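You operate a simulated robot arm through the tools that you are given. There is no shell and no other tool. Be economical: measure what you need, move in short steps, check, and stop when the job is done.

The job below is to be done with a simulated robot arm. You get a single attempt, and the scene is never put back.

Task
Put things in order on the top of the mending bench. At the end: the orange stone (marked "Jasper") stands where the beige sanding block stood; the beige sanding block is on the beige board; the black iron weight stands where the cream pad stood; the cream pad from the top of the mending bench stands where the orange stone stood; whatever was shut is shut again. Leave all else as you found it, and nothing knocked over.

It is judged by the outcome, as a careful person would: the job done as asked, and still so three seconds after it is handed in. It fails if anything else is knocked over, pushed out of place, dropped, spilled or broken.

Robot
A 7-joint arm with a two-finger parallel gripper, fixed in place. Base frame: the origin is at the foot of the arm, x ahead of it, y to its left, z up; the work surface is at about z = 850. Lengths are in mm, angles in degrees, forces in N, time in s.
With the tool pointing down near the work surface it reaches from about 300 to 700 mm from the base axis. Its first joint turns from -66.0 to 66.0 degrees. Payload 1.57 kg.
The TCP is the grasp point between the finger pads, 30 mm short of the fingertips. In the tool frame z runs along the fingers and y along their closing line. Largest opening 110 mm; finger width 24, thickness 12; the body of the gripper, 48 by 112 mm, starts 78 mm behind the TCP.
Orientation is that of the tool frame in the base frame, as a unit quaternion [x, y, z, w]. With the fingers straight down and closing along the base's y, the tool's x points along the base's -x, its y along +y and its z along -z.

Tools
- The arm moves only by the tool step_arm. Its argument "plan" is a list of rows, each an object (a shift or turn left out is 0, a gripper value left out holds the last) with "rot": the turn, a rotation vector about the base's x, y, z in degrees, a list of three; "travel": the shift along the base's x, y, z in mm, a list of three; "hand": the opening, from 0 (shut) to 1 (fully open). In form: [{"rot": [ax, ay, az], "travel": [x, y, z], "hand": hand}, ...]. A call has 1 to 20 rows; each row shifts and turns the commanded pose from where the row before left it. Rows are played at 5 a second. More than 50 mm and 8.6 degrees between two rows, or a gripper value outside its range, and nothing of the call is played. A pose out of reach is approached as far as the arm can. The call stops where the force on the tool passes 40 N (or 10 N more than at its start, if that is more) or the arm is blocked; 0.2 s more then pass. The fingers move at their own pace (about 108 mm/s each) and stop on an object; they squeeze with about 39 N. The grip force told is the motor's: it shows also when the fingers shut on nothing. Time passes only in rows, and 0.2 s behind the last, so rows that do not move let the fingers close. It gives the time, the measured TCP pose, the force on the tool (base axes), the opening and the grip force at its end, in the units of the frame above (readings bear some noise), with the torque about the TCP (base axes, N m) and any sound that the robot's microphone picked up.
- Cameras (640 x 400 px; columns grow to the right, rows downward): "scene" is fixed at [163.1, -390.1, 1395.9]; the picture's right is [0.77, -0.64, 0.00], its down [-0.48, -0.58, -0.65] and it looks along [0.42, 0.50, -0.76] (base axes); focal length 240 px, centre (320, 200). "wrist" rides on the gripper at [70, 16, -141] in the tool frame; the picture's right is [-0.23, 0.97, 0.00], its down [-0.86, -0.20, -0.48] and it looks along [-0.47, -0.11, 0.88] (tool axes); focal length 222 px, centre (320, 200). There is no depth. A picture from a camera that has moved, and an enlarged one, comes with that camera's place and axes in the base frame and with its lens. The place of the scene camera against the robot may be out by one fixed shift of up to 18 mm in any direction.
- camera(camera): a new picture of that camera. It takes no simulated time.
- inspect(camera, box): a new picture of the part [left, top, right, bottom] of that camera's present view, enlarged. It takes no simulated time.
- hand_in(): hands the job in; it is judged then, once.

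Work in short steps. Places have to be worked out from the pictures, the camera data and where the tool is seen: move nearer, look again, correct. Check each grasp and each placing, and mend what went wrong. You have 120 turns and 68 pictures in all, those below and enlarged ones among them. Open the gripper and draw the arm clear of the work before you hand the job in, unless the task says otherwise; then end with one line.

The tools are called after ">>>" as a command line: name --argument value ..., lists and objects as JSON in quotes. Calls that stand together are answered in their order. step_arm: Moves the arm, as the interface text tells. Its arguments: {"type":"object","properties":{"plan":{"type":"array"}},"required":["plan"]} The other tools are called the same way: camera (camera) takes a picture; inspect (camera, box) takes an enlarged picture of a part of a camera's view; hand_in () hands the job in.

At the start:

```text
clock: 0.0
tool_pos: [382.6, 117.2, 1131.2]
orientation: [-0.001, 1.0, 0.0, 0.001]
wrist_force: [-0.3, 0.4, -0.1]
ft_torque: [0.0, 0.01, 0.0]
grip_width: 110.1
grip_force: 0.1
```

scene: 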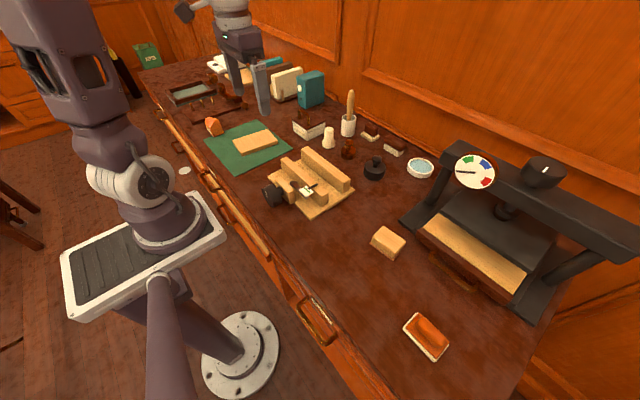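
wrist: 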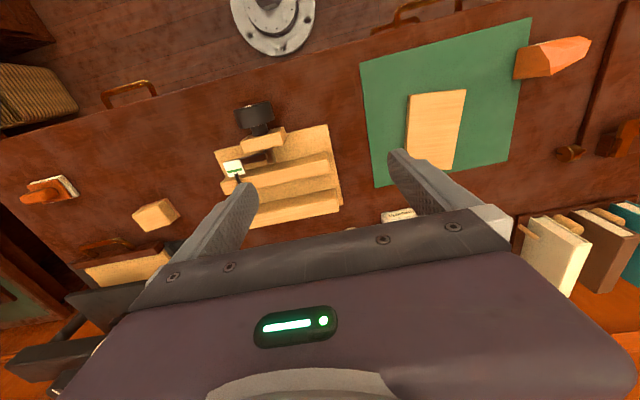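

I'll start by enlarging the parts of the scene that hold the objects named in the job.

>>> inspect --camera "scene" --box '[180, 80, 340, 180]'

>>> inspect --camera "scene" --box '[250, 110, 442, 230]'

>>> inspect --camera "scene" --box '[350, 200, 542, 370]'

```text
4.00 times, centred on (260, 130) of scene
camera zoom: at [163.1, -390.1, 1395.9], right [0.77, -0.64, 0.0], down [-0.48, -0.58, -0.65], along [0.42, 0.5, -0.76], focal length 961 px, centre (560, 480)
```

zoom: 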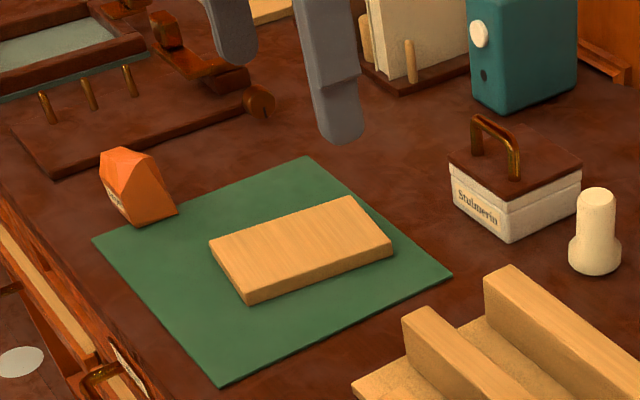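

```text
3.33 times, centred on (346, 170) of scene
camera zoom: at [163.1, -390.1, 1395.9], right [0.77, -0.64, 0.0], down [-0.48, -0.58, -0.65], along [0.42, 0.5, -0.76], focal length 801 px, centre (233, 300)
```

zoom: 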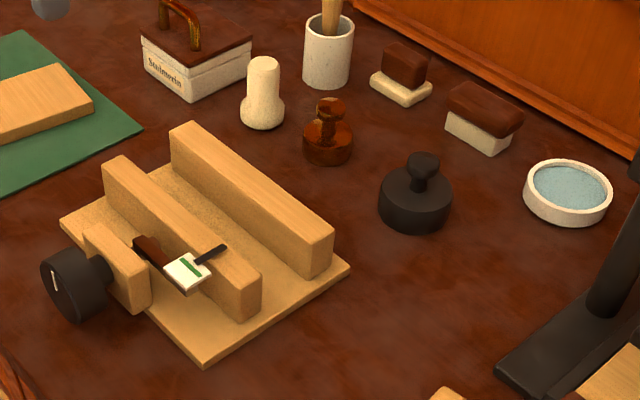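

```text
2.35 times, centred on (446, 285) of scene
camera zoom: at [163.1, -390.1, 1395.9], right [0.77, -0.64, 0.0], down [-0.48, -0.58, -0.65], along [0.42, 0.5, -0.76], focal length 565 px, centre (24, 0)
```

zoom: 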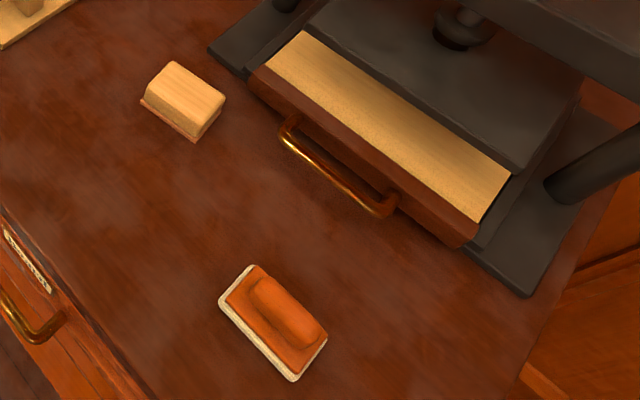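

The faceted orange stone by the mat is Jasper, and the beige block is at about (500,-260). The pad isn't certain yet, so I'll move right at height to see that side closer.

>>> step_arm --plan '[{"travel": [-5, -46, 0], "hand": 1}, {"travel": [-5, -46, 0]}, {"travel": [-5, -46, 0]}, {"travel": [-5, -46, 0]}, {"travel": [-5, -46, 0]}, {"travel": [-5, -46, 0]}, {"travel": [-5, -46, 0]}, {"travel": [-5, -46, 0]}, {"travel": [-5, -46, 0]}, {"travel": [-5, -46, 0]}, {}]'

>>> camera --camera "wrist"

```text
clock: 2.4
tool_pos: [331.4, -343.5, 1130.4]
orientation: [0.001, 1.0, 0.001, 0.0]
wrist_force: [-0.2, -0.1, 0.0]
ft_torque: [0.01, 0.03, 0.03]
grip_width: 109.9
grip_force: 0.0
```

```text
62 pictures are left
camera wrist: at [263.2, -325.9, 1270.9], right [0.23, 0.97, 0.0], down [0.86, -0.2, 0.48], along [0.47, -0.11, -0.88], focal length 222 px, centre (320, 200)
```

wrist: 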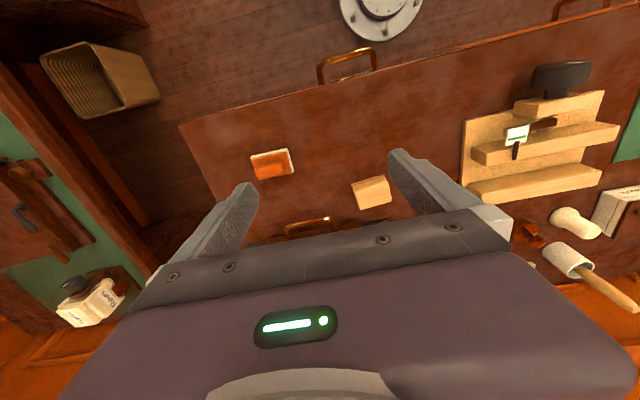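

Wrist estimates: orange-topped pad at about (383,-451), block at about (482,-271). I'll enlarge the view for detail.

>>> inspect --camera "wrist" --box '[240, 130, 400, 230]'

>>> inspect --camera "scene" --box '[310, 110, 438, 190]'

>>> inspect --camera "scene" --box '[370, 220, 470, 370]'

```text
4.00 times, centred on (320, 180) of wrist
camera zoom: at [263.2, -325.9, 1270.9], right [0.23, 0.97, 0.0], down [0.86, -0.2, 0.48], along [0.47, -0.11, -0.88], focal length 888 px, centre (320, 280)
```

zoom: 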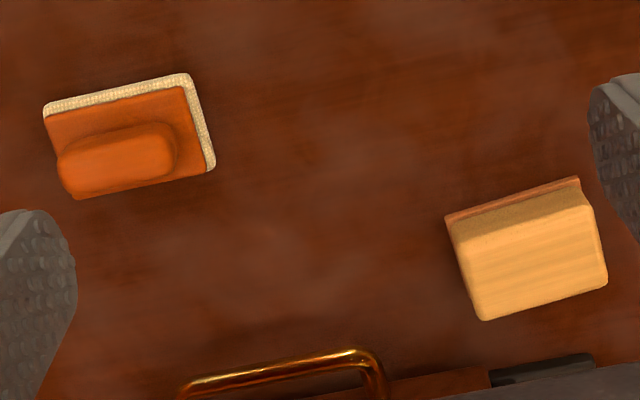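

```text
5.00 times, centred on (374, 150) of scene
camera zoom: at [163.1, -390.1, 1395.9], right [0.77, -0.64, 0.0], down [-0.48, -0.58, -0.65], along [0.42, 0.5, -0.76], focal length 1201 px, centre (50, 450)
```

zoom: 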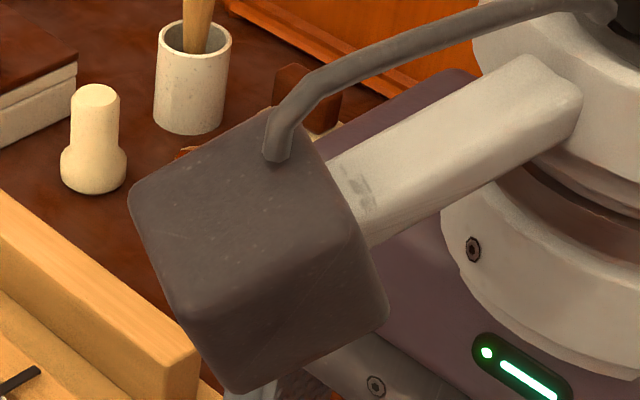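

```text
2.67 times, centred on (420, 295) of scene
camera zoom: at [163.1, -390.1, 1395.9], right [0.77, -0.64, 0.0], down [-0.48, -0.58, -0.65], along [0.42, 0.5, -0.76], focal length 640 px, centre (53, -53)
```

zoom: 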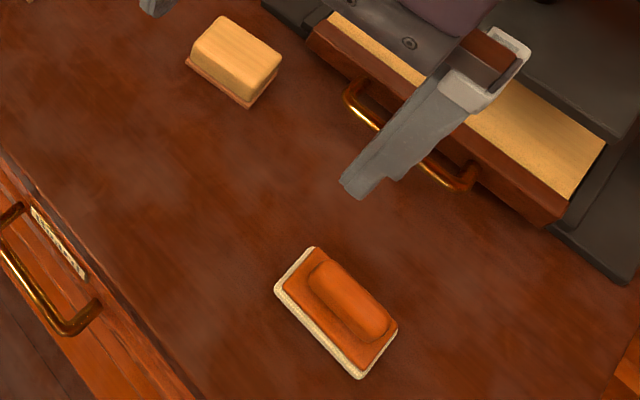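

The bottom-right item is a cream felt pad with an orange-brown back, and it is reachable. The brown-topped brushes at the back are not. I'll do the block first, so I'm moving above it for a precise look.

>>> step_arm --plan '[{"travel": [40, 18, -20]}, {"travel": [40, 18, -20]}, {"travel": [40, 18, -20]}, {"travel": [28, 18, -30]}, {"travel": [0, 0, -40]}, {}]'

>>> camera --camera "wrist"

```text
clock: 3.8
tool_pos: [480.9, -271.9, 1001.1]
orientation: [0.0, 1.0, 0.0, 0.0]
wrist_force: [0.2, 0.9, -0.1]
ft_torque: [-0.03, -0.04, 0.01]
grip_width: 109.8
grip_force: 0.1
```

```text
58 pictures are left
camera wrist: at [410.2, -254.3, 1141.6], right [0.23, 0.97, 0.0], down [0.85, -0.2, 0.48], along [0.47, -0.11, -0.88], focal length 222 px, centre (320, 200)
```

wrist: 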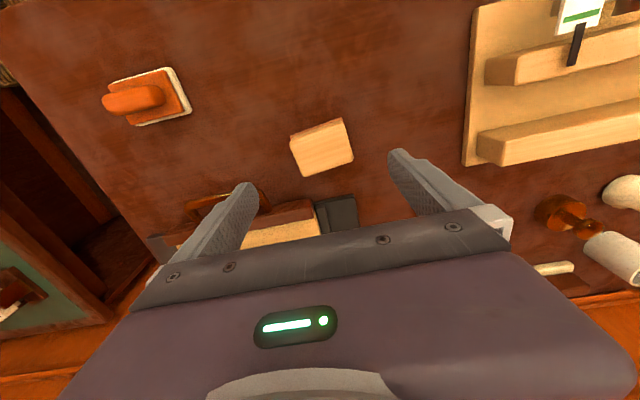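

Block centre is at about (482,-268), with its long side along y. The jaws already straddle it, so I'll descend in steps.

>>> step_arm --plan '[{"travel": [1, 4, -40]}, {"travel": [0, 0, -40]}, {"travel": [0, 0, -20]}, {}]'

>>> camera --camera "wrist"

```text
clock: 4.8
tool_pos: [482.3, -265.5, 899.5]
orientation: [0.0, 1.0, -0.001, 0.0]
wrist_force: [0.2, 0.6, 0.8]
ft_torque: [-0.01, -0.04, 0.02]
grip_width: 110.0
grip_force: 0.1
```

```text
57 pictures are left
camera wrist: at [413.1, -248.6, 1040.6], right [0.23, 0.97, 0.0], down [0.85, -0.2, 0.48], along [0.47, -0.11, -0.88], focal length 222 px, centre (320, 200)
```

wrist: 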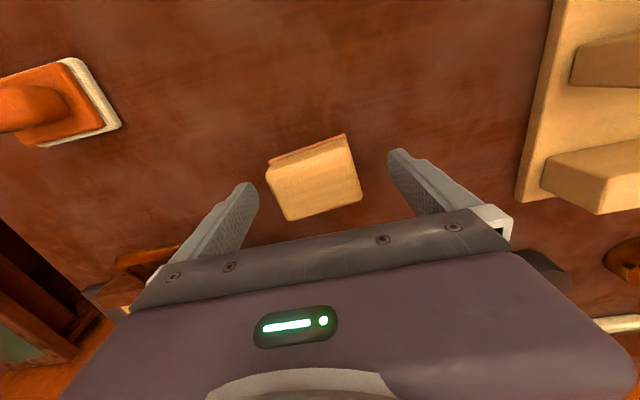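

Top of the block is at about z=879 and its centre at y≈-269. I'll lower 14 more, close the gripper and check.

>>> step_arm --plan '[{"travel": [0, -3, -8]}, {"travel": [0, 0, -7]}, {"hand": 0}, {"hand": 0}, {"hand": 0}, {"hand": 0}]'

```text
clock: 6.2
tool_pos: [482.1, -268.3, 883.6]
orientation: [0.0, 1.0, -0.001, 0.001]
wrist_force: [-0.5, -1.3, -0.6]
ft_torque: [0.04, -0.04, 0.0]
grip_width: 70.6
grip_force: 38.4
```

The block is gripped at 70.6 mm wide. I'll lift it and check the load.

>>> step_arm --plan '[{"travel": [0, 0, 20]}, {"travel": [0, 0, 40]}, {"travel": [-5, 0, 50]}, {"travel": [-5, 0, 50]}, {}]'

>>> camera --camera "wrist"

```text
refused: row 3 steps farther than a row can; nothing moved
```

```text
56 pictures are left
camera wrist: at [412.4, -252.1, 1025.5], right [0.23, 0.97, 0.0], down [0.86, -0.2, 0.48], along [0.47, -0.11, -0.88], focal length 222 px, centre (320, 200)
```

wrist: 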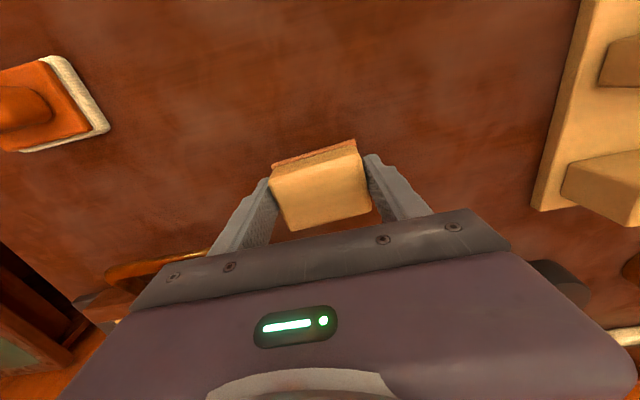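

One row was too long and nothing moved. The grip looks square, so I'll lift with shorter rows.

>>> step_arm --plan '[{"travel": [0, 0, 20]}, {"travel": [0, 0, 40]}, {"travel": [0, 0, 45]}, {"travel": [0, 0, 45]}, {"travel": [0, 40, 20]}, {"travel": [0, 48, 0]}, {"travel": [0, 48, 0]}, {"travel": [0, 48, 0]}, {"travel": [0, 48, 0]}, {"travel": [0, 48, 0]}, {"travel": [0, 48, 0]}, {"travel": [0, 48, 0]}, {"travel": [-5, 48, 0]}, {"travel": [-5, 48, 0]}, {"travel": [-10, 48, 0]}, {"travel": [-10, 36, 0]}, {}]'

>>> camera --camera "wrist"

```text
clock: 9.8
tool_pos: [452.3, 288.2, 1056.9]
orientation: [0.0, 1.0, 0.0, 0.0]
wrist_force: [-0.6, -0.2, -1.5]
ft_torque: [0.0, -0.01, 0.01]
grip_width: 70.0
grip_force: 38.8
```

```text
55 pictures are left
camera wrist: at [382.6, 304.3, 1197.9], right [0.23, 0.97, 0.0], down [0.85, -0.2, 0.48], along [0.47, -0.11, -0.88], focal length 222 px, centre (320, 200)
```

wrist: 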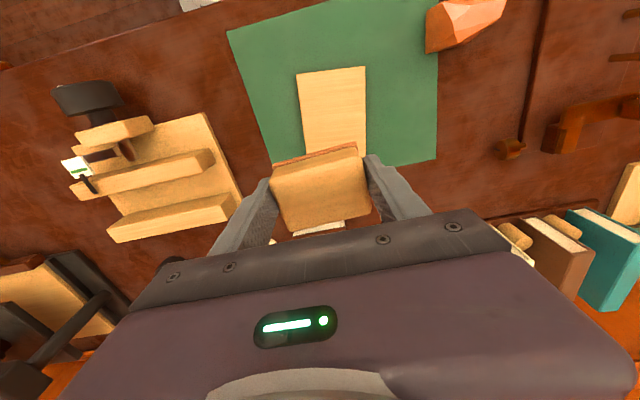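

Board corners come out near (371,276), (384,364) and (505,348), so its centre is about (440,316) with a yaw near -8°. I'll align to it and get closer to check.

>>> step_arm --plan '[{"travel": [0, 15, -20], "rot": [0, 0, -4]}, {"travel": [-5, 15, -30], "rot": [0, 0, -4]}, {}]'

>>> camera --camera "wrist"

>>> inspect --camera "scene" --box '[180, 80, 340, 180]'

```text
clock: 10.6
tool_pos: [447.0, 319.0, 1007.8]
orientation: [0.07, 0.998, 0.0, 0.0]
wrist_force: [-0.1, 0.1, -0.3]
ft_torque: [-0.01, 0.0, 0.01]
grip_width: 69.9
grip_force: 38.8
```

```text
54 pictures are left
camera wrist: at [380.2, 344.5, 1148.3], right [0.36, 0.93, 0.0], down [0.82, -0.32, 0.48], along [0.45, -0.17, -0.88], focal length 222 px, centre (320, 200)
```

wrist: 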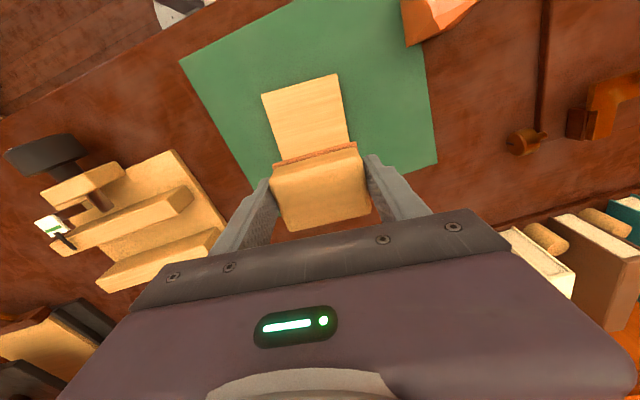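

```text
4.00 times, centred on (260, 130) of scene
camera zoom: at [163.1, -390.1, 1395.9], right [0.77, -0.64, 0.0], down [-0.48, -0.58, -0.65], along [0.42, 0.5, -0.76], focal length 961 px, centre (560, 480)
```

zoom: 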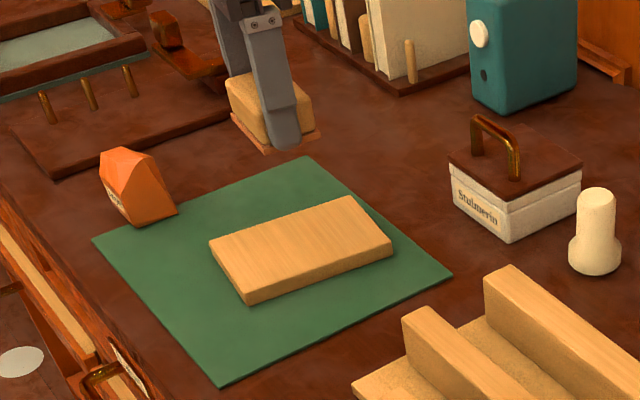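

Both wrist readings agree: the near edge runs from (371,278) to (383,364), giving a centre near (443,314). I'll go lower over that and look from the scene camera.

>>> step_arm --plan '[{"travel": [-2, -5, -40]}, {"travel": [0, 0, -38]}, {}]'

>>> inspect --camera "scene" --box '[180, 80, 340, 180]'

>>> camera --camera "wrist"

```text
clock: 11.4
tool_pos: [443.1, 313.7, 930.1]
orientation: [0.069, 0.998, 0.0, 0.0]
wrist_force: [-0.4, 0.1, -1.3]
ft_torque: [0.02, -0.01, 0.03]
grip_width: 69.5
grip_force: 39.5
```

```text
4.00 times, centred on (260, 130) of scene
camera zoom: at [163.1, -390.1, 1395.9], right [0.77, -0.64, 0.0], down [-0.48, -0.58, -0.65], along [0.42, 0.5, -0.76], focal length 961 px, centre (560, 480)
```

zoom: 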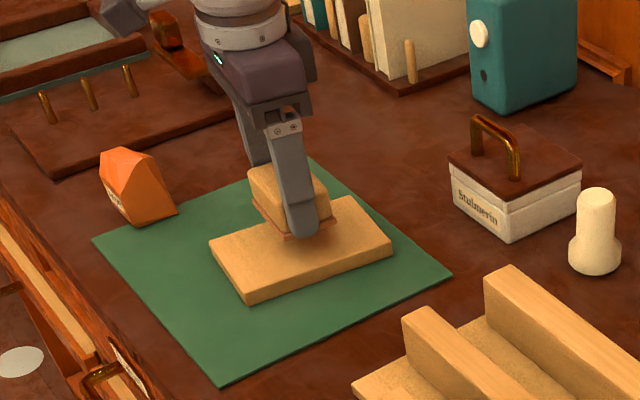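

```text
51 pictures are left
camera wrist: at [376.3, 339.6, 1070.7], right [0.36, 0.93, 0.0], down [0.82, -0.32, 0.48], along [0.45, -0.17, -0.88], focal length 222 px, centre (320, 200)
```

wrist: 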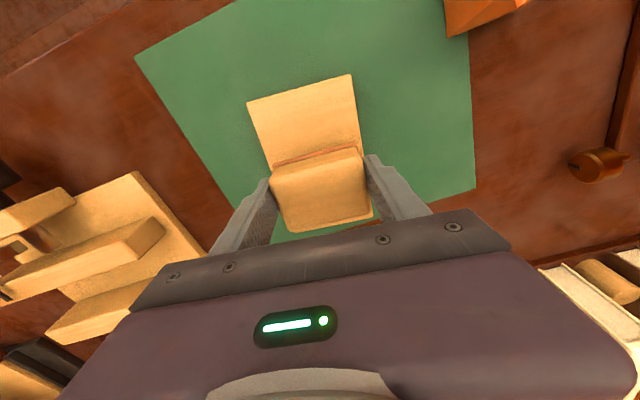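

The block hovers about centred over the board. I'll descend gently to contact, watching the force.

>>> step_arm --plan '[{"travel": [0, 0, -15]}, {"travel": [0, 0, -10]}, {"travel": [0, 0, -3]}, {}]'

>>> inspect --camera "scene" --box '[220, 110, 300, 160]'

```text
clock: 12.4
tool_pos: [443.4, 312.5, 902.5]
orientation: [0.069, 0.998, 0.002, 0.001]
wrist_force: [-1.3, -0.7, 32.6]
ft_torque: [-0.05, 0.0, 0.3]
grip_width: 69.1
grip_force: 38.8
```

```text
8.00 times, centred on (260, 135) of scene
camera zoom: at [162.6, -390.4, 1395.8], right [0.77, -0.64, 0.0], down [-0.48, -0.58, -0.65], along [0.42, 0.5, -0.76], focal length 1922 px, centre (800, 720)
```

zoom: 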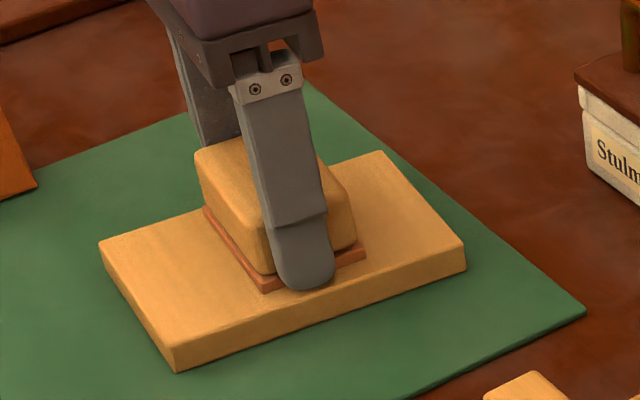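

Contact reached and the block sits wholly on the board. I'll ease off, release and rise.

>>> step_arm --plan '[{"travel": [0, 0, 1]}, {"hand": 0.8}, {"hand": 0.95}, {"travel": [0, 0, 15]}, {"travel": [0, 0, 40]}, {"travel": [0, 0, 45]}, {"travel": [0, 0, 45]}, {}]'

>>> camera --camera "wrist"

>>> inspect --camera "scene" --box '[180, 90, 308, 170]'

```text
clock: 14.2
tool_pos: [443.1, 307.4, 1046.9]
orientation: [0.07, 0.998, -0.001, 0.0]
wrist_force: [-0.3, -0.6, 0.4]
ft_torque: [0.02, 0.0, 0.01]
grip_width: 104.5
grip_force: 0.0
```

```text
49 pictures are left
camera wrist: at [377.5, 335.1, 1187.2], right [0.36, 0.93, 0.0], down [0.82, -0.32, 0.48], along [0.45, -0.17, -0.88], focal length 222 px, centre (320, 200)
```

wrist: 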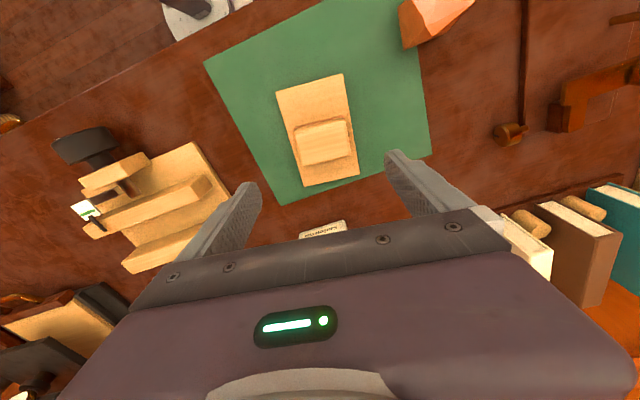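

```text
5.00 times, centred on (244, 130) of scene
camera zoom: at [163.1, -390.1, 1395.9], right [0.77, -0.64, 0.0], down [-0.48, -0.58, -0.65], along [0.42, 0.5, -0.76], focal length 1201 px, centre (700, 550)
```

zoom: 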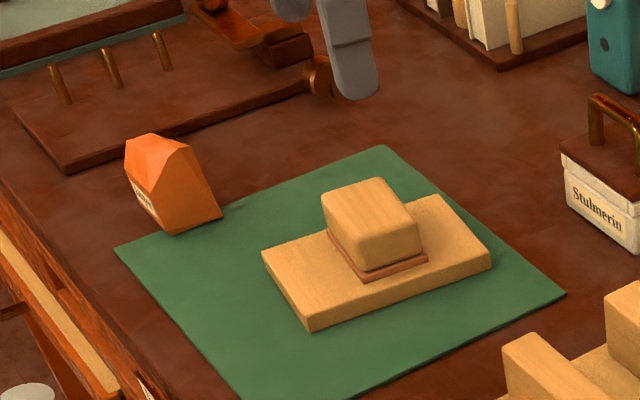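

The block is well centred on the board. Next is the stone near (370,470), so I'll turn the yaw back and move over for a look.

>>> step_arm --plan '[{"travel": [-15, 38, 0], "rot": [0, 0, 4], "hand": 1}, {"travel": [-15, 40, 0], "rot": [0, 0, 4]}, {"travel": [-15, 40, 0]}, {"travel": [-15, 30, 0]}, {}]'

>>> camera --camera "wrist"

```text
clock: 15.4
tool_pos: [385.5, 461.2, 1047.9]
orientation: [0.001, 1.0, -0.001, 0.0]
wrist_force: [-0.4, -0.3, 0.2]
ft_torque: [-0.01, -0.01, 0.02]
grip_width: 110.1
grip_force: 0.1
```

```text
47 pictures are left
camera wrist: at [316.0, 477.7, 1187.6], right [0.23, 0.97, 0.0], down [0.86, -0.2, 0.48], along [0.47, -0.11, -0.88], focal length 222 px, centre (320, 200)
```

wrist: 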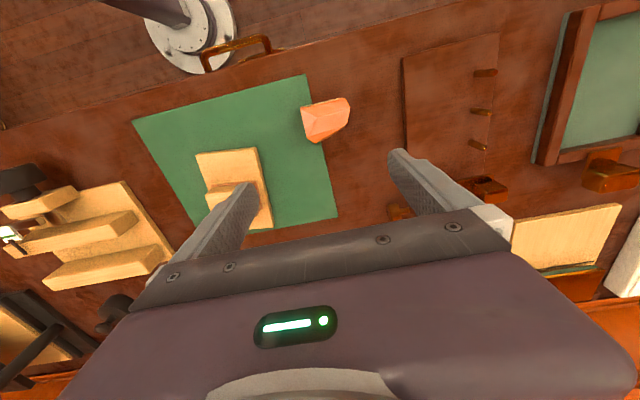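

Stone is at about (366,473). I'll go above it and lower for shape and orientation.

>>> step_arm --plan '[{"travel": [-10, 5, -35]}, {"travel": [-8, 5, -40]}, {}]'

>>> inspect --camera "wrist" --box '[220, 60, 420, 200]'

>>> inspect --camera "scene" --box '[185, 100, 245, 150]'

```text
clock: 16.2
tool_pos: [364.3, 470.5, 972.3]
orientation: [0.0, 1.0, 0.0, 0.0]
wrist_force: [-0.3, 0.7, 0.7]
ft_torque: [-0.01, 0.0, 0.04]
grip_width: 109.9
grip_force: 0.1
```

```text
2.86 times, centred on (320, 130) of wrist
camera zoom: at [295.3, 487.2, 1112.9], right [0.23, 0.97, 0.0], down [0.86, -0.2, 0.48], along [0.47, -0.11, -0.88], focal length 635 px, centre (320, 400)
```

zoom: 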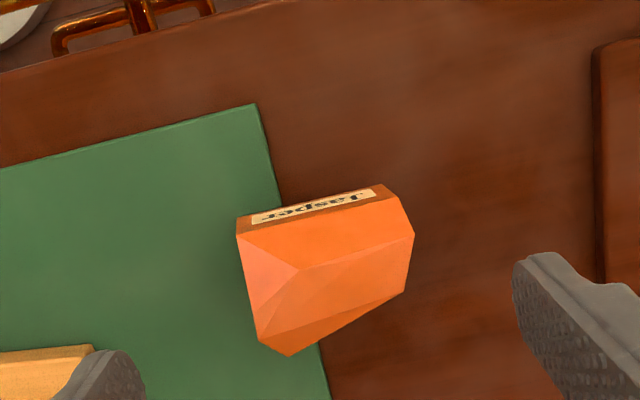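

```text
8.00 times, centred on (215, 125) of scene
camera zoom: at [163.1, -390.1, 1395.9], right [0.77, -0.64, 0.0], down [-0.48, -0.58, -0.65], along [0.42, 0.5, -0.76], focal length 1922 px, centre (1160, 800)
```

zoom: 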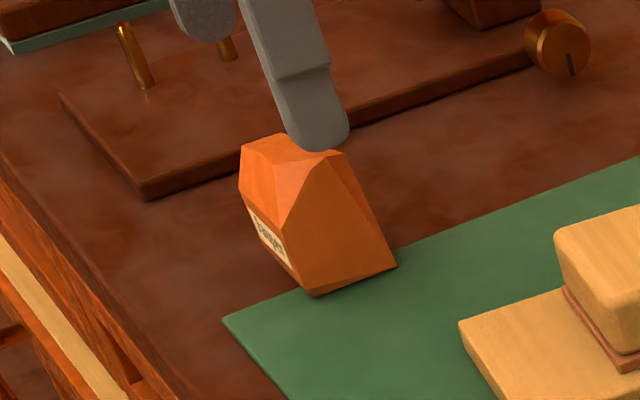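

The label side faces -x, and the two roughly parallel sides face ±y about 65 mm apart, so I'll grip along y. Descending near (369,472) to check.

>>> step_arm --plan '[{"travel": [4, 2, -30]}, {"travel": [0, 0, -30]}, {}]'

>>> inspect --camera "wrist" --box '[200, 80, 440, 240]'

>>> inspect --camera "scene" --box '[185, 100, 245, 150]'

```text
clock: 17.0
tool_pos: [369.8, 472.7, 912.9]
orientation: [0.0, 1.0, 0.0, 0.0]
wrist_force: [0.1, -0.6, 0.8]
ft_torque: [-0.05, 0.0, 0.0]
grip_width: 110.0
grip_force: 0.0
```

```text
2.50 times, centred on (320, 160) of wrist
camera zoom: at [300.0, 489.0, 1053.0], right [0.23, 0.97, 0.0], down [0.85, -0.2, 0.48], along [0.47, -0.11, -0.88], focal length 555 px, centre (320, 300)
```

zoom: 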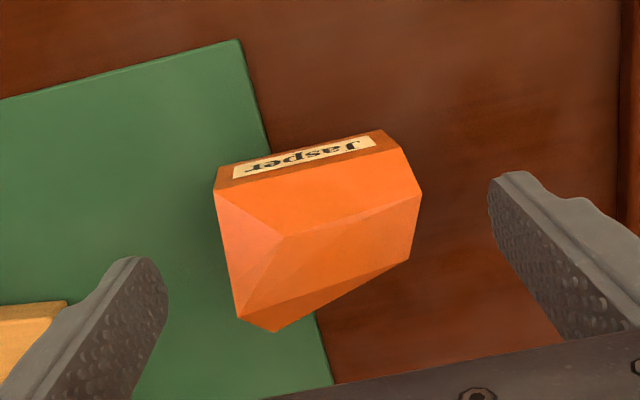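

```text
8.00 times, centred on (215, 125) of scene
camera zoom: at [163.1, -390.1, 1395.9], right [0.77, -0.64, 0.0], down [-0.48, -0.58, -0.65], along [0.42, 0.5, -0.76], focal length 1922 px, centre (1160, 800)
```

zoom: 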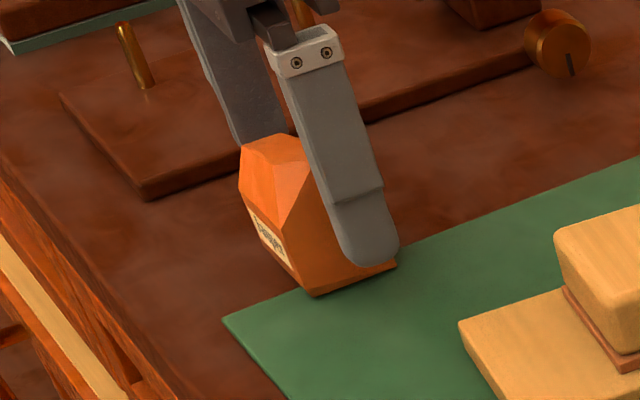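

Fingers straddle the stone with clearance on both sides. I'll lower so the tips are just above the mat and close.

>>> step_arm --plan '[{"travel": [-3, 0, -14]}, {"travel": [0, 0, -12]}, {"hand": 0.7}, {"hand": 0.55}, {"hand": 0}, {"hand": 0}, {"hand": 0}]'

>>> inspect --camera "wrist" --box '[200, 80, 440, 240]'

>>> inspect --camera "scene" --box '[185, 100, 245, 150]'

```text
clock: 18.6
tool_pos: [367.3, 471.1, 885.9]
orientation: [0.001, 1.0, 0.0, 0.0]
wrist_force: [-0.6, 0.3, 3.0]
ft_torque: [-0.02, 0.04, -0.01]
grip_width: 57.9
grip_force: 38.9
```

```text
2.50 times, centred on (320, 160) of wrist
camera zoom: at [297.8, 488.0, 1027.4], right [0.23, 0.97, 0.0], down [0.86, -0.2, 0.48], along [0.47, -0.11, -0.88], focal length 555 px, centre (320, 300)
```

zoom: 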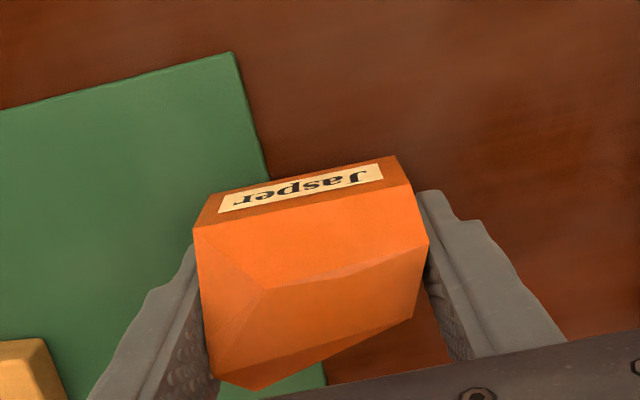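

```text
8.00 times, centred on (215, 125) of scene
camera zoom: at [163.0, -390.1, 1395.9], right [0.77, -0.64, 0.0], down [-0.48, -0.58, -0.65], along [0.42, 0.5, -0.76], focal length 1922 px, centre (1160, 800)
```

zoom: 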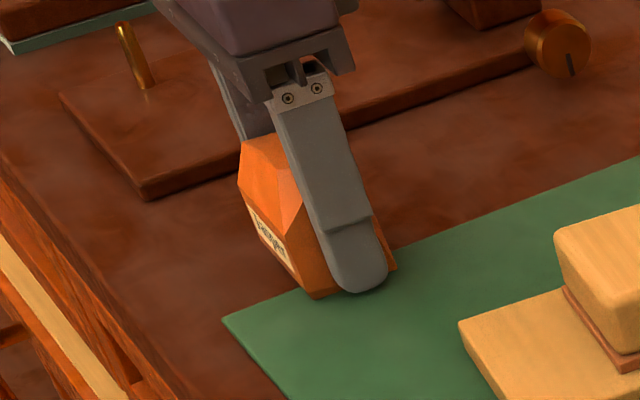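

Gripped at 58 mm and the stone hasn't shifted. I'll do a test lift.

>>> step_arm --plan '[{"travel": [0, 0, 10]}, {"travel": [0, 0, 20]}, {"travel": [0, 0, 30]}, {}]'

>>> inspect --camera "wrist" --box '[200, 80, 440, 240]'

>>> inspect --camera "scene" --box '[185, 90, 245, 140]'

```text
clock: 19.6
tool_pos: [368.8, 471.8, 947.1]
orientation: [0.0, 1.0, 0.001, 0.0]
wrist_force: [-0.4, -0.7, -3.3]
ft_torque: [0.01, -0.04, 0.01]
grip_width: 57.8
grip_force: 39.3
```

```text
2.50 times, centred on (320, 160) of wrist
camera zoom: at [298.8, 488.0, 1087.5], right [0.23, 0.97, 0.0], down [0.86, -0.2, 0.48], along [0.47, -0.11, -0.88], focal length 555 px, centre (320, 300)
```

zoom: 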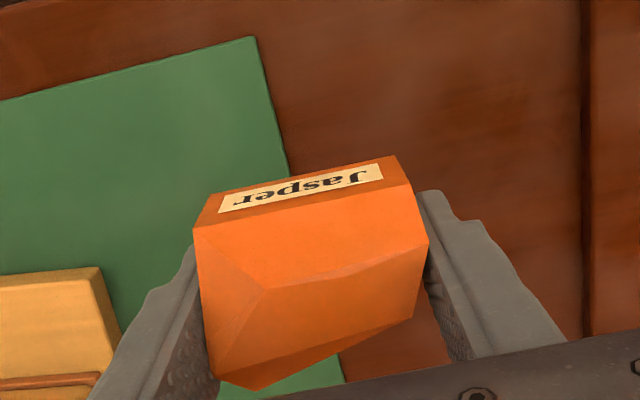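

```text
8.00 times, centred on (215, 115) of scene
camera zoom: at [163.1, -390.0, 1395.9], right [0.77, -0.64, 0.0], down [-0.48, -0.58, -0.65], along [0.42, 0.5, -0.76], focal length 1922 px, centre (1160, 880)
```

zoom: 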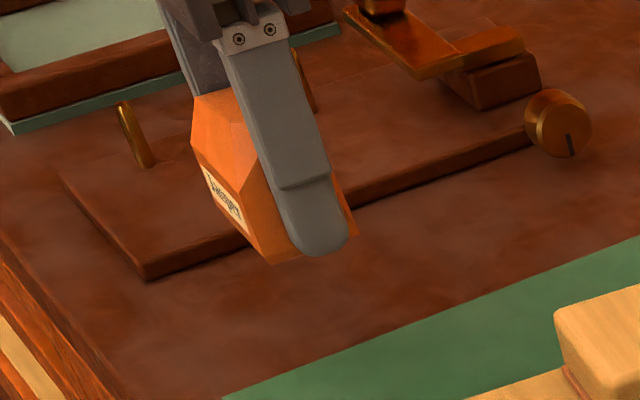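

Held firmly without tilt. I'll carry it at height to above the block's old place (482,-268).

>>> step_arm --plan '[{"travel": [0, 0, 45]}, {"travel": [0, 0, 45]}, {"travel": [0, -40, 20]}, {"travel": [7, -47, 0]}, {"travel": [7, -47, 0]}, {"travel": [7, -47, 0]}, {"travel": [7, -47, 0]}, {"travel": [8, -47, 0]}, {"travel": [8, -47, 0]}, {"travel": [8, -47, 0]}, {"travel": [8, -47, 0]}, {"travel": [8, -47, 0]}, {"travel": [8, -47, 0]}, {"travel": [8, -47, 0]}, {"travel": [8, -47, 0]}, {"travel": [8, -47, 0]}, {"travel": [8, -47, 0]}, {"travel": [5, -42, -20]}, {}]'

>>> camera --camera "wrist"

```text
clock: 23.6
tool_pos: [479.0, -268.5, 1037.3]
orientation: [0.0, 1.0, 0.0, 0.0]
wrist_force: [-0.7, -0.5, -2.5]
ft_torque: [0.02, 0.03, 0.0]
grip_width: 57.9
grip_force: 38.7
```

```text
38 pictures are left
camera wrist: at [409.5, -251.8, 1177.1], right [0.23, 0.97, 0.0], down [0.86, -0.2, 0.48], along [0.47, -0.11, -0.88], focal length 222 px, centre (320, 200)
```

wrist: 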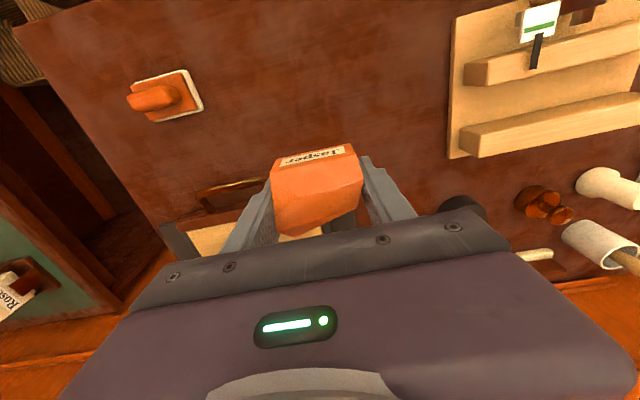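

Positioned above the old block place. I'll descend, with the last bit slow.

>>> step_arm --plan '[{"travel": [1, 0, -45]}, {"travel": [0, 0, -45]}, {"travel": [0, 0, -40]}, {"travel": [0, 0, -12]}, {"travel": [0, 0, -5]}, {}]'

```text
clock: 25.0
tool_pos: [482.0, -268.7, 889.1]
orientation: [0.0, 1.0, 0.0, 0.0]
wrist_force: [0.4, -0.5, -2.2]
ft_torque: [-0.01, -0.01, 0.0]
grip_width: 58.0
grip_force: 39.2
```

>>> step_arm --plan '[{"travel": [0, 0, -2]}, {"travel": [0, 0, -1.5]}, {}]'

>>> inspect --camera "scene" --box '[340, 200, 440, 270]'

```text
clock: 25.8
tool_pos: [479.8, -268.8, 886.1]
orientation: [0.0, 1.0, 0.0, 0.0]
wrist_force: [0.4, 0.4, -2.4]
ft_torque: [0.0, -0.03, 0.03]
grip_width: 58.1
grip_force: 39.4
```

```text
5.71 times, centred on (390, 235) of scene
camera zoom: at [163.1, -390.1, 1395.9], right [0.77, -0.64, 0.0], down [-0.48, -0.58, -0.65], along [0.42, 0.5, -0.76], focal length 1372 px, centre (-80, 0)
```

zoom: 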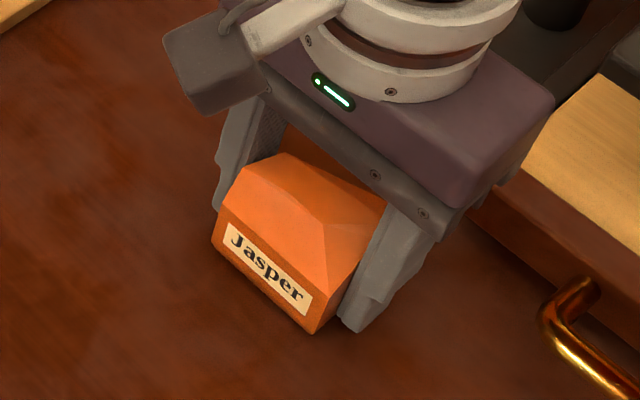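

Still just above contact, judging by the force. I'll lower 2 mm more in small steps.

>>> step_arm --plan '[{"travel": [0, 0, -1]}, {"travel": [0, 0, -1]}, {}]'

```text
clock: 26.6
tool_pos: [481.6, -268.0, 883.3]
orientation: [0.0, 1.0, 0.0, 0.0]
wrist_force: [0.0, 0.0, -2.2]
ft_torque: [-0.02, -0.01, -0.01]
grip_width: 57.8
grip_force: 38.9
```

>>> step_arm --plan '[{"travel": [0, 0, -1]}, {"travel": [0, 0, -1]}, {}]'

```text
clock: 27.4
tool_pos: [482.2, -269.0, 882.0]
orientation: [0.0, 1.0, -0.001, 0.001]
wrist_force: [0.6, -3.0, 17.9]
ft_torque: [0.34, 0.21, -0.08]
grip_width: 57.5
grip_force: 39.2
```

Contact at 18 N. Releasing and rising.

>>> step_arm --plan '[{"travel": [0, 0, 0.5]}, {"hand": 0.65}, {"hand": 0.9}, {"hand": 1}, {"travel": [0, 0, 20]}, {"travel": [0, 0, 45]}, {"travel": [0, 0, 45]}, {"travel": [0, 0, 45]}, {}]'

>>> camera --camera "wrist"

```text
clock: 29.4
tool_pos: [481.8, -267.5, 1038.9]
orientation: [0.0, 1.0, 0.0, 0.0]
wrist_force: [0.1, -0.6, -0.6]
ft_torque: [0.02, 0.0, -0.02]
grip_width: 109.9
grip_force: 0.2
```

```text
36 pictures are left
camera wrist: at [411.7, -250.5, 1179.5], right [0.23, 0.97, 0.0], down [0.86, -0.2, 0.48], along [0.47, -0.11, -0.88], focal length 222 px, centre (320, 200)
```

wrist: 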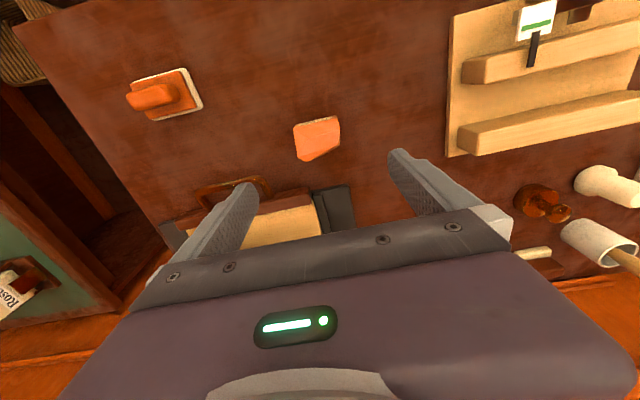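

The stone stands in place. Now the pad near (383,-451): moving above it.

>>> step_arm --plan '[{"travel": [-24, -43, 0]}, {"travel": [-24, -43, 0]}, {"travel": [-24, -43, 0]}, {"travel": [-24, -43, -5]}, {"travel": [-3, -12, -40]}, {"travel": [0, 0, -30]}, {}]'

>>> camera --camera "wrist"

```text
clock: 31.0
tool_pos: [383.5, -453.2, 960.1]
orientation: [0.001, 1.0, 0.0, 0.0]
wrist_force: [0.1, -0.4, 0.5]
ft_torque: [-0.01, 0.01, 0.01]
grip_width: 110.0
grip_force: 0.1
```

```text
35 pictures are left
camera wrist: at [314.2, -435.3, 1101.3], right [0.23, 0.97, 0.0], down [0.86, -0.2, 0.48], along [0.47, -0.11, -0.88], focal length 222 px, centre (320, 200)
```

wrist: 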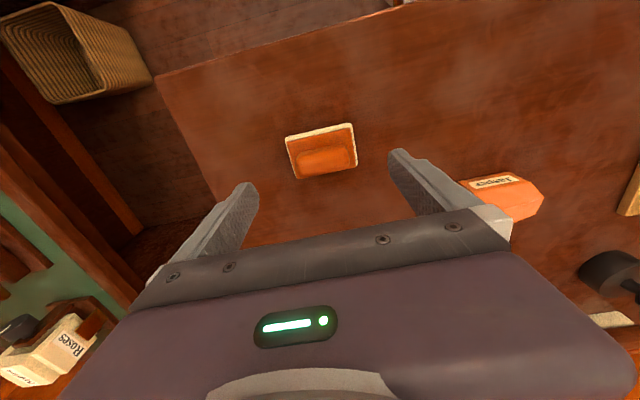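

Pad centre is at about (383.5,-448), roughly 77 x 52 mm and nearly aligned. Descending to grip its body along y.

>>> step_arm --plan '[{"travel": [0, 5, -40]}, {"travel": [0, 0, -25]}, {}]'

>>> camera --camera "wrist"

```text
clock: 31.8
tool_pos: [382.9, -446.4, 896.2]
orientation: [0.001, 1.0, 0.0, 0.0]
wrist_force: [0.2, -0.3, -0.2]
ft_torque: [0.03, 0.01, -0.04]
grip_width: 109.7
grip_force: 0.0
```

```text
34 pictures are left
camera wrist: at [313.9, -429.2, 1036.5], right [0.23, 0.97, 0.0], down [0.86, -0.2, 0.48], along [0.47, -0.11, -0.88], focal length 222 px, centre (320, 200)
```

wrist: 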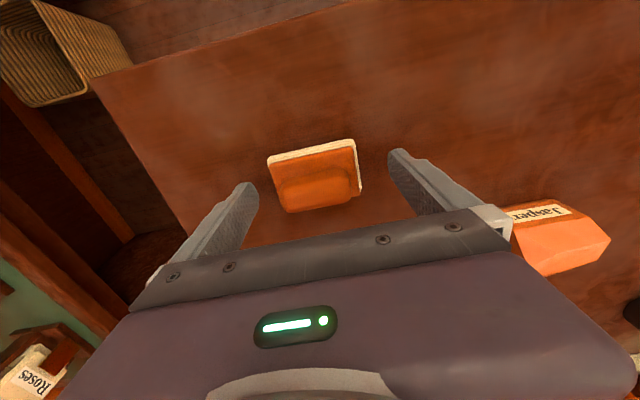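

Centre is at about (384,-450). I'll adjust by 3 mm, lower and close.

>>> step_arm --plan '[{"travel": [1, -3, -8]}, {"travel": [0, 0, -6]}, {"hand": 0.8}, {"hand": 0}, {"hand": 0}, {"hand": 0}]'

>>> inspect --camera "wrist" --box '[200, 80, 440, 240]'

```text
clock: 33.2
tool_pos: [383.7, -449.8, 882.4]
orientation: [0.0, 1.0, 0.0, 0.0]
wrist_force: [-0.7, 0.2, 0.4]
ft_torque: [-0.02, 0.01, -0.02]
grip_width: 73.6
grip_force: 39.0
```

```text
2.50 times, centred on (320, 160) of wrist
camera zoom: at [314.8, -432.8, 1022.8], right [0.23, 0.97, 0.0], down [0.86, -0.2, 0.48], along [0.47, -0.11, -0.88], focal length 555 px, centre (320, 300)
```

zoom: 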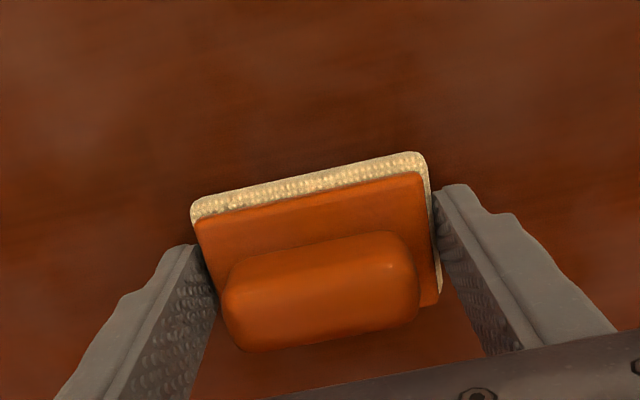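

Good square grip, and the pad's spot is recorded as (384,-450). Lifting and carrying toward the stone's old place.

>>> step_arm --plan '[{"travel": [0, 0, 20]}, {"travel": [0, 0, 40]}, {"travel": [0, 0, 48]}, {"travel": [0, 0, 48]}, {"travel": [0, 40, 20]}, {"travel": [0, 48, 0]}, {"travel": [0, 48, 0]}, {"travel": [0, 48, 0]}, {"travel": [0, 48, 0]}, {"travel": [0, 48, 0]}, {"travel": [0, 48, 0]}, {"travel": [0, 48, 0]}, {"travel": [0, 48, 0]}, {"travel": [0, 48, 0]}, {"travel": [0, 48, 0]}, {}]'

>>> step_arm --plan '[{"travel": [0, 48, 0]}, {"travel": [0, 48, 0]}, {"travel": [0, 48, 0]}, {"travel": [-3, 48, 0]}, {"travel": [-4, 48, 0]}, {"travel": [-4, 48, 0]}, {"travel": [-4, 48, 0]}, {"travel": [-3, 48, 0]}, {"travel": [0, 17, -30]}, {}]'

>>> camera --camera "wrist"

```text
clock: 36.6
tool_pos: [382.0, 72.5, 1057.1]
orientation: [0.0, 1.0, 0.0, 0.0]
wrist_force: [-0.9, 0.4, -1.1]
ft_torque: [0.01, 0.01, -0.03]
grip_width: 74.1
grip_force: 39.0
```

```text
clock: 38.8
tool_pos: [364.8, 468.3, 1028.9]
orientation: [0.001, 1.0, 0.0, 0.0]
wrist_force: [1.1, 0.8, -0.8]
ft_torque: [-0.02, 0.0, 0.02]
grip_width: 74.2
grip_force: 38.5
```

```text
32 pictures are left
camera wrist: at [295.0, 485.3, 1170.4], right [0.23, 0.97, 0.0], down [0.86, -0.2, 0.48], along [0.47, -0.11, -0.88], focal length 222 px, centre (320, 200)
```

wrist: 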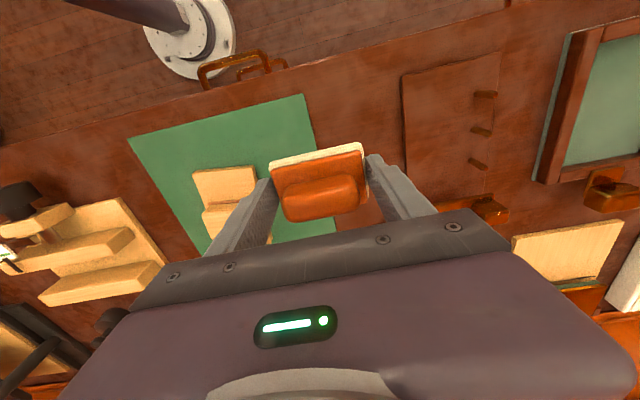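

Holding at (365,468). I'll correct to (367,473) and descend.

>>> step_arm --plan '[{"travel": [2, 4, -45]}, {"travel": [0, 0, -45]}, {"travel": [0, 0, -38]}, {"travel": [0, 0, -9]}, {}]'

>>> inspect --camera "scene" --box '[185, 100, 245, 150]'

```text
clock: 40.0
tool_pos: [366.9, 475.1, 892.6]
orientation: [0.001, 1.0, 0.001, 0.0]
wrist_force: [-1.2, 0.5, 0.2]
ft_torque: [0.0, -0.02, -0.03]
grip_width: 74.2
grip_force: 39.3
```

```text
8.00 times, centred on (215, 125) of scene
camera zoom: at [163.1, -390.1, 1395.9], right [0.77, -0.64, 0.0], down [-0.48, -0.58, -0.65], along [0.42, 0.5, -0.76], focal length 1922 px, centre (1160, 800)
```

zoom: 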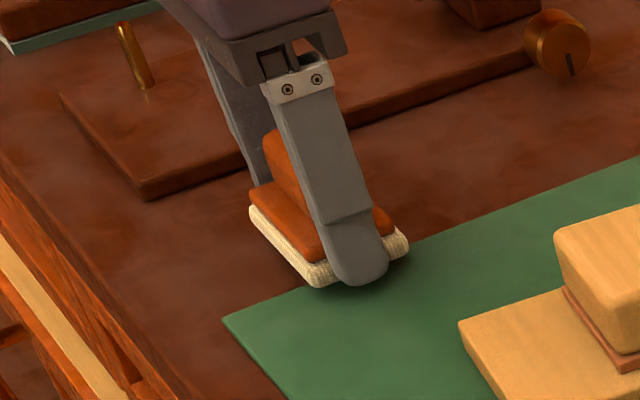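

Position matches the stone's old footprint. Lowering in small steps until contact.

>>> step_arm --plan '[{"travel": [0, 0, -3]}, {"travel": [0, 0, -2]}, {"travel": [0, 0, -1]}, {}]'

```text
clock: 41.0
tool_pos: [368.2, 474.4, 886.1]
orientation: [0.0, 1.0, 0.0, 0.0]
wrist_force: [-0.2, 0.1, -1.3]
ft_torque: [0.04, 0.02, -0.01]
grip_width: 74.0
grip_force: 38.9
```

>>> step_arm --plan '[{"travel": [0, -1, -1]}, {"travel": [0, -1, -1]}, {}]'

```text
clock: 41.8
tool_pos: [368.4, 474.4, 886.1]
orientation: [0.0, 1.0, 0.002, 0.001]
wrist_force: [-4.6, 8.3, 27.6]
ft_torque: [-0.43, 0.09, -0.07]
grip_width: 74.0
grip_force: 39.2
```

Contact with the mat edge. Easing off slightly, releasing and rising.

>>> step_arm --plan '[{"travel": [0, 1, 1.5]}, {"hand": 0.8}, {"hand": 0.95}, {"travel": [0, 0, 15]}, {"travel": [0, 0, 40]}, {"travel": [0, 0, 45]}, {"travel": [0, 0, 45]}, {}]'

>>> inspect --camera "scene" --box '[185, 100, 245, 150]'

>>> camera --camera "wrist"

```text
clock: 43.6
tool_pos: [366.7, 474.9, 1030.8]
orientation: [0.0, 1.0, 0.0, 0.001]
wrist_force: [1.2, 0.0, -0.2]
ft_torque: [0.03, -0.03, 0.02]
grip_width: 104.5
grip_force: 0.1
```

```text
8.00 times, centred on (215, 125) of scene
camera zoom: at [163.1, -390.1, 1395.9], right [0.77, -0.64, 0.0], down [-0.48, -0.58, -0.65], along [0.42, 0.5, -0.76], focal length 1922 px, centre (1160, 800)
```

zoom: 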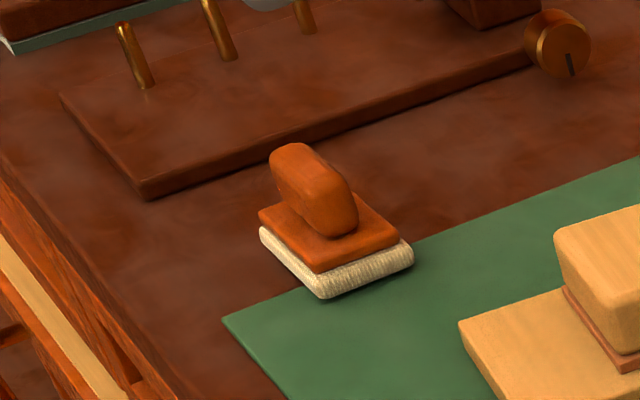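

```text
29 pictures are left
camera wrist: at [297.1, 491.3, 1172.0], right [0.23, 0.97, 0.0], down [0.86, -0.2, 0.48], along [0.47, -0.11, -0.88], focal length 222 px, centre (320, 200)
```

wrist: 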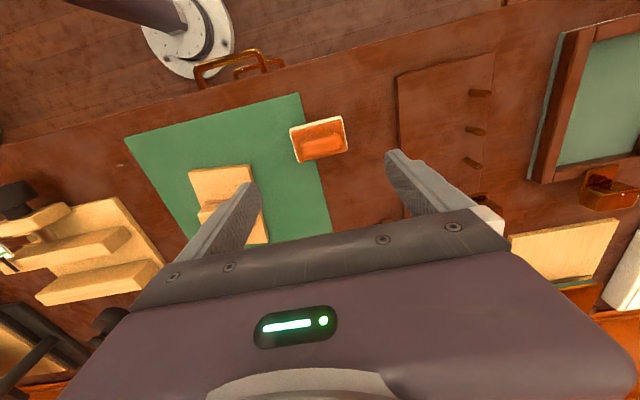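

The pad stands where the stone was. Now the iron weight, near (661,-62). I'll move toward it at height and look.

>>> step_arm --plan '[{"travel": [5, -45, 10], "hand": 1}, {"travel": [5, -45, 10]}, {"travel": [5, -45, 0]}, {"travel": [10, -45, 0]}, {"travel": [15, -45, 0]}, {"travel": [20, -44, 0]}, {"travel": [20, -44, 0]}, {"travel": [20, -44, 0]}, {"travel": [20, -44, 0]}, {"travel": [20, -44, 0]}, {"travel": [22, -44, 0]}, {"travel": [22, -44, 0]}, {}]'

>>> camera --camera "wrist"

```text
clock: 46.4
tool_pos: [549.7, -61.4, 1050.5]
orientation: [0.0, 1.0, 0.0, 0.0]
wrist_force: [0.0, 0.4, 0.0]
ft_torque: [-0.02, -0.03, 0.0]
grip_width: 109.9
grip_force: 0.0
```

```text
28 pictures are left
camera wrist: at [481.1, -45.0, 1191.9], right [0.23, 0.97, 0.0], down [0.86, -0.2, 0.48], along [0.47, -0.11, -0.88], focal length 222 px, centre (320, 200)
```

wrist: 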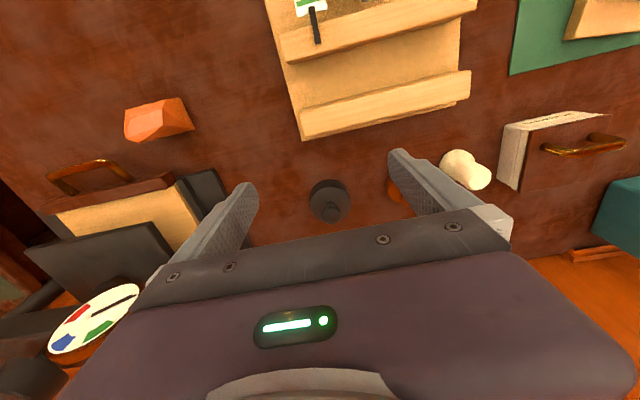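

Weight is at about (652,-72), base about 66 mm across. Moving above it and lower.

>>> step_arm --plan '[{"travel": [35, -3, -15]}, {"travel": [35, -4, -15]}, {"travel": [30, -3, -20]}, {}]'

>>> camera --camera "wrist"

>>> camera --camera "scene"

```text
clock: 47.4
tool_pos: [651.7, -70.8, 998.9]
orientation: [0.0, 1.0, -0.001, -0.001]
wrist_force: [0.3, 0.4, -0.2]
ft_torque: [0.0, -0.04, -0.03]
grip_width: 110.0
grip_force: 0.1
```

```text
27 pictures are left
camera wrist: at [581.8, -52.6, 1140.9], right [0.23, 0.97, 0.0], down [0.86, -0.2, 0.48], along [0.47, -0.11, -0.88], focal length 222 px, centre (320, 200)
```

wrist: 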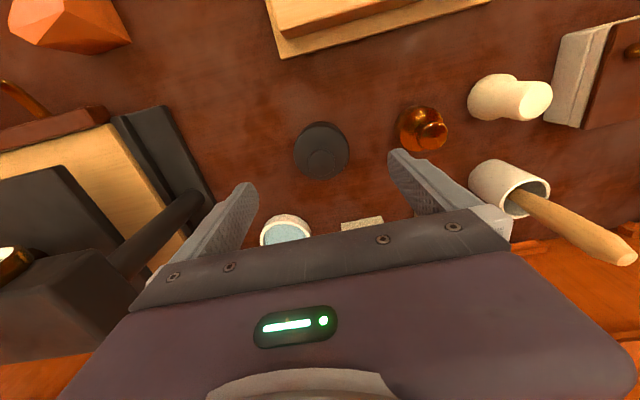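

```text
26 pictures are left
```

scene: 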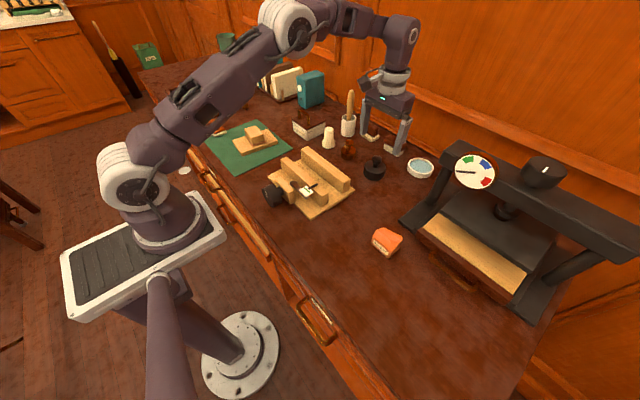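

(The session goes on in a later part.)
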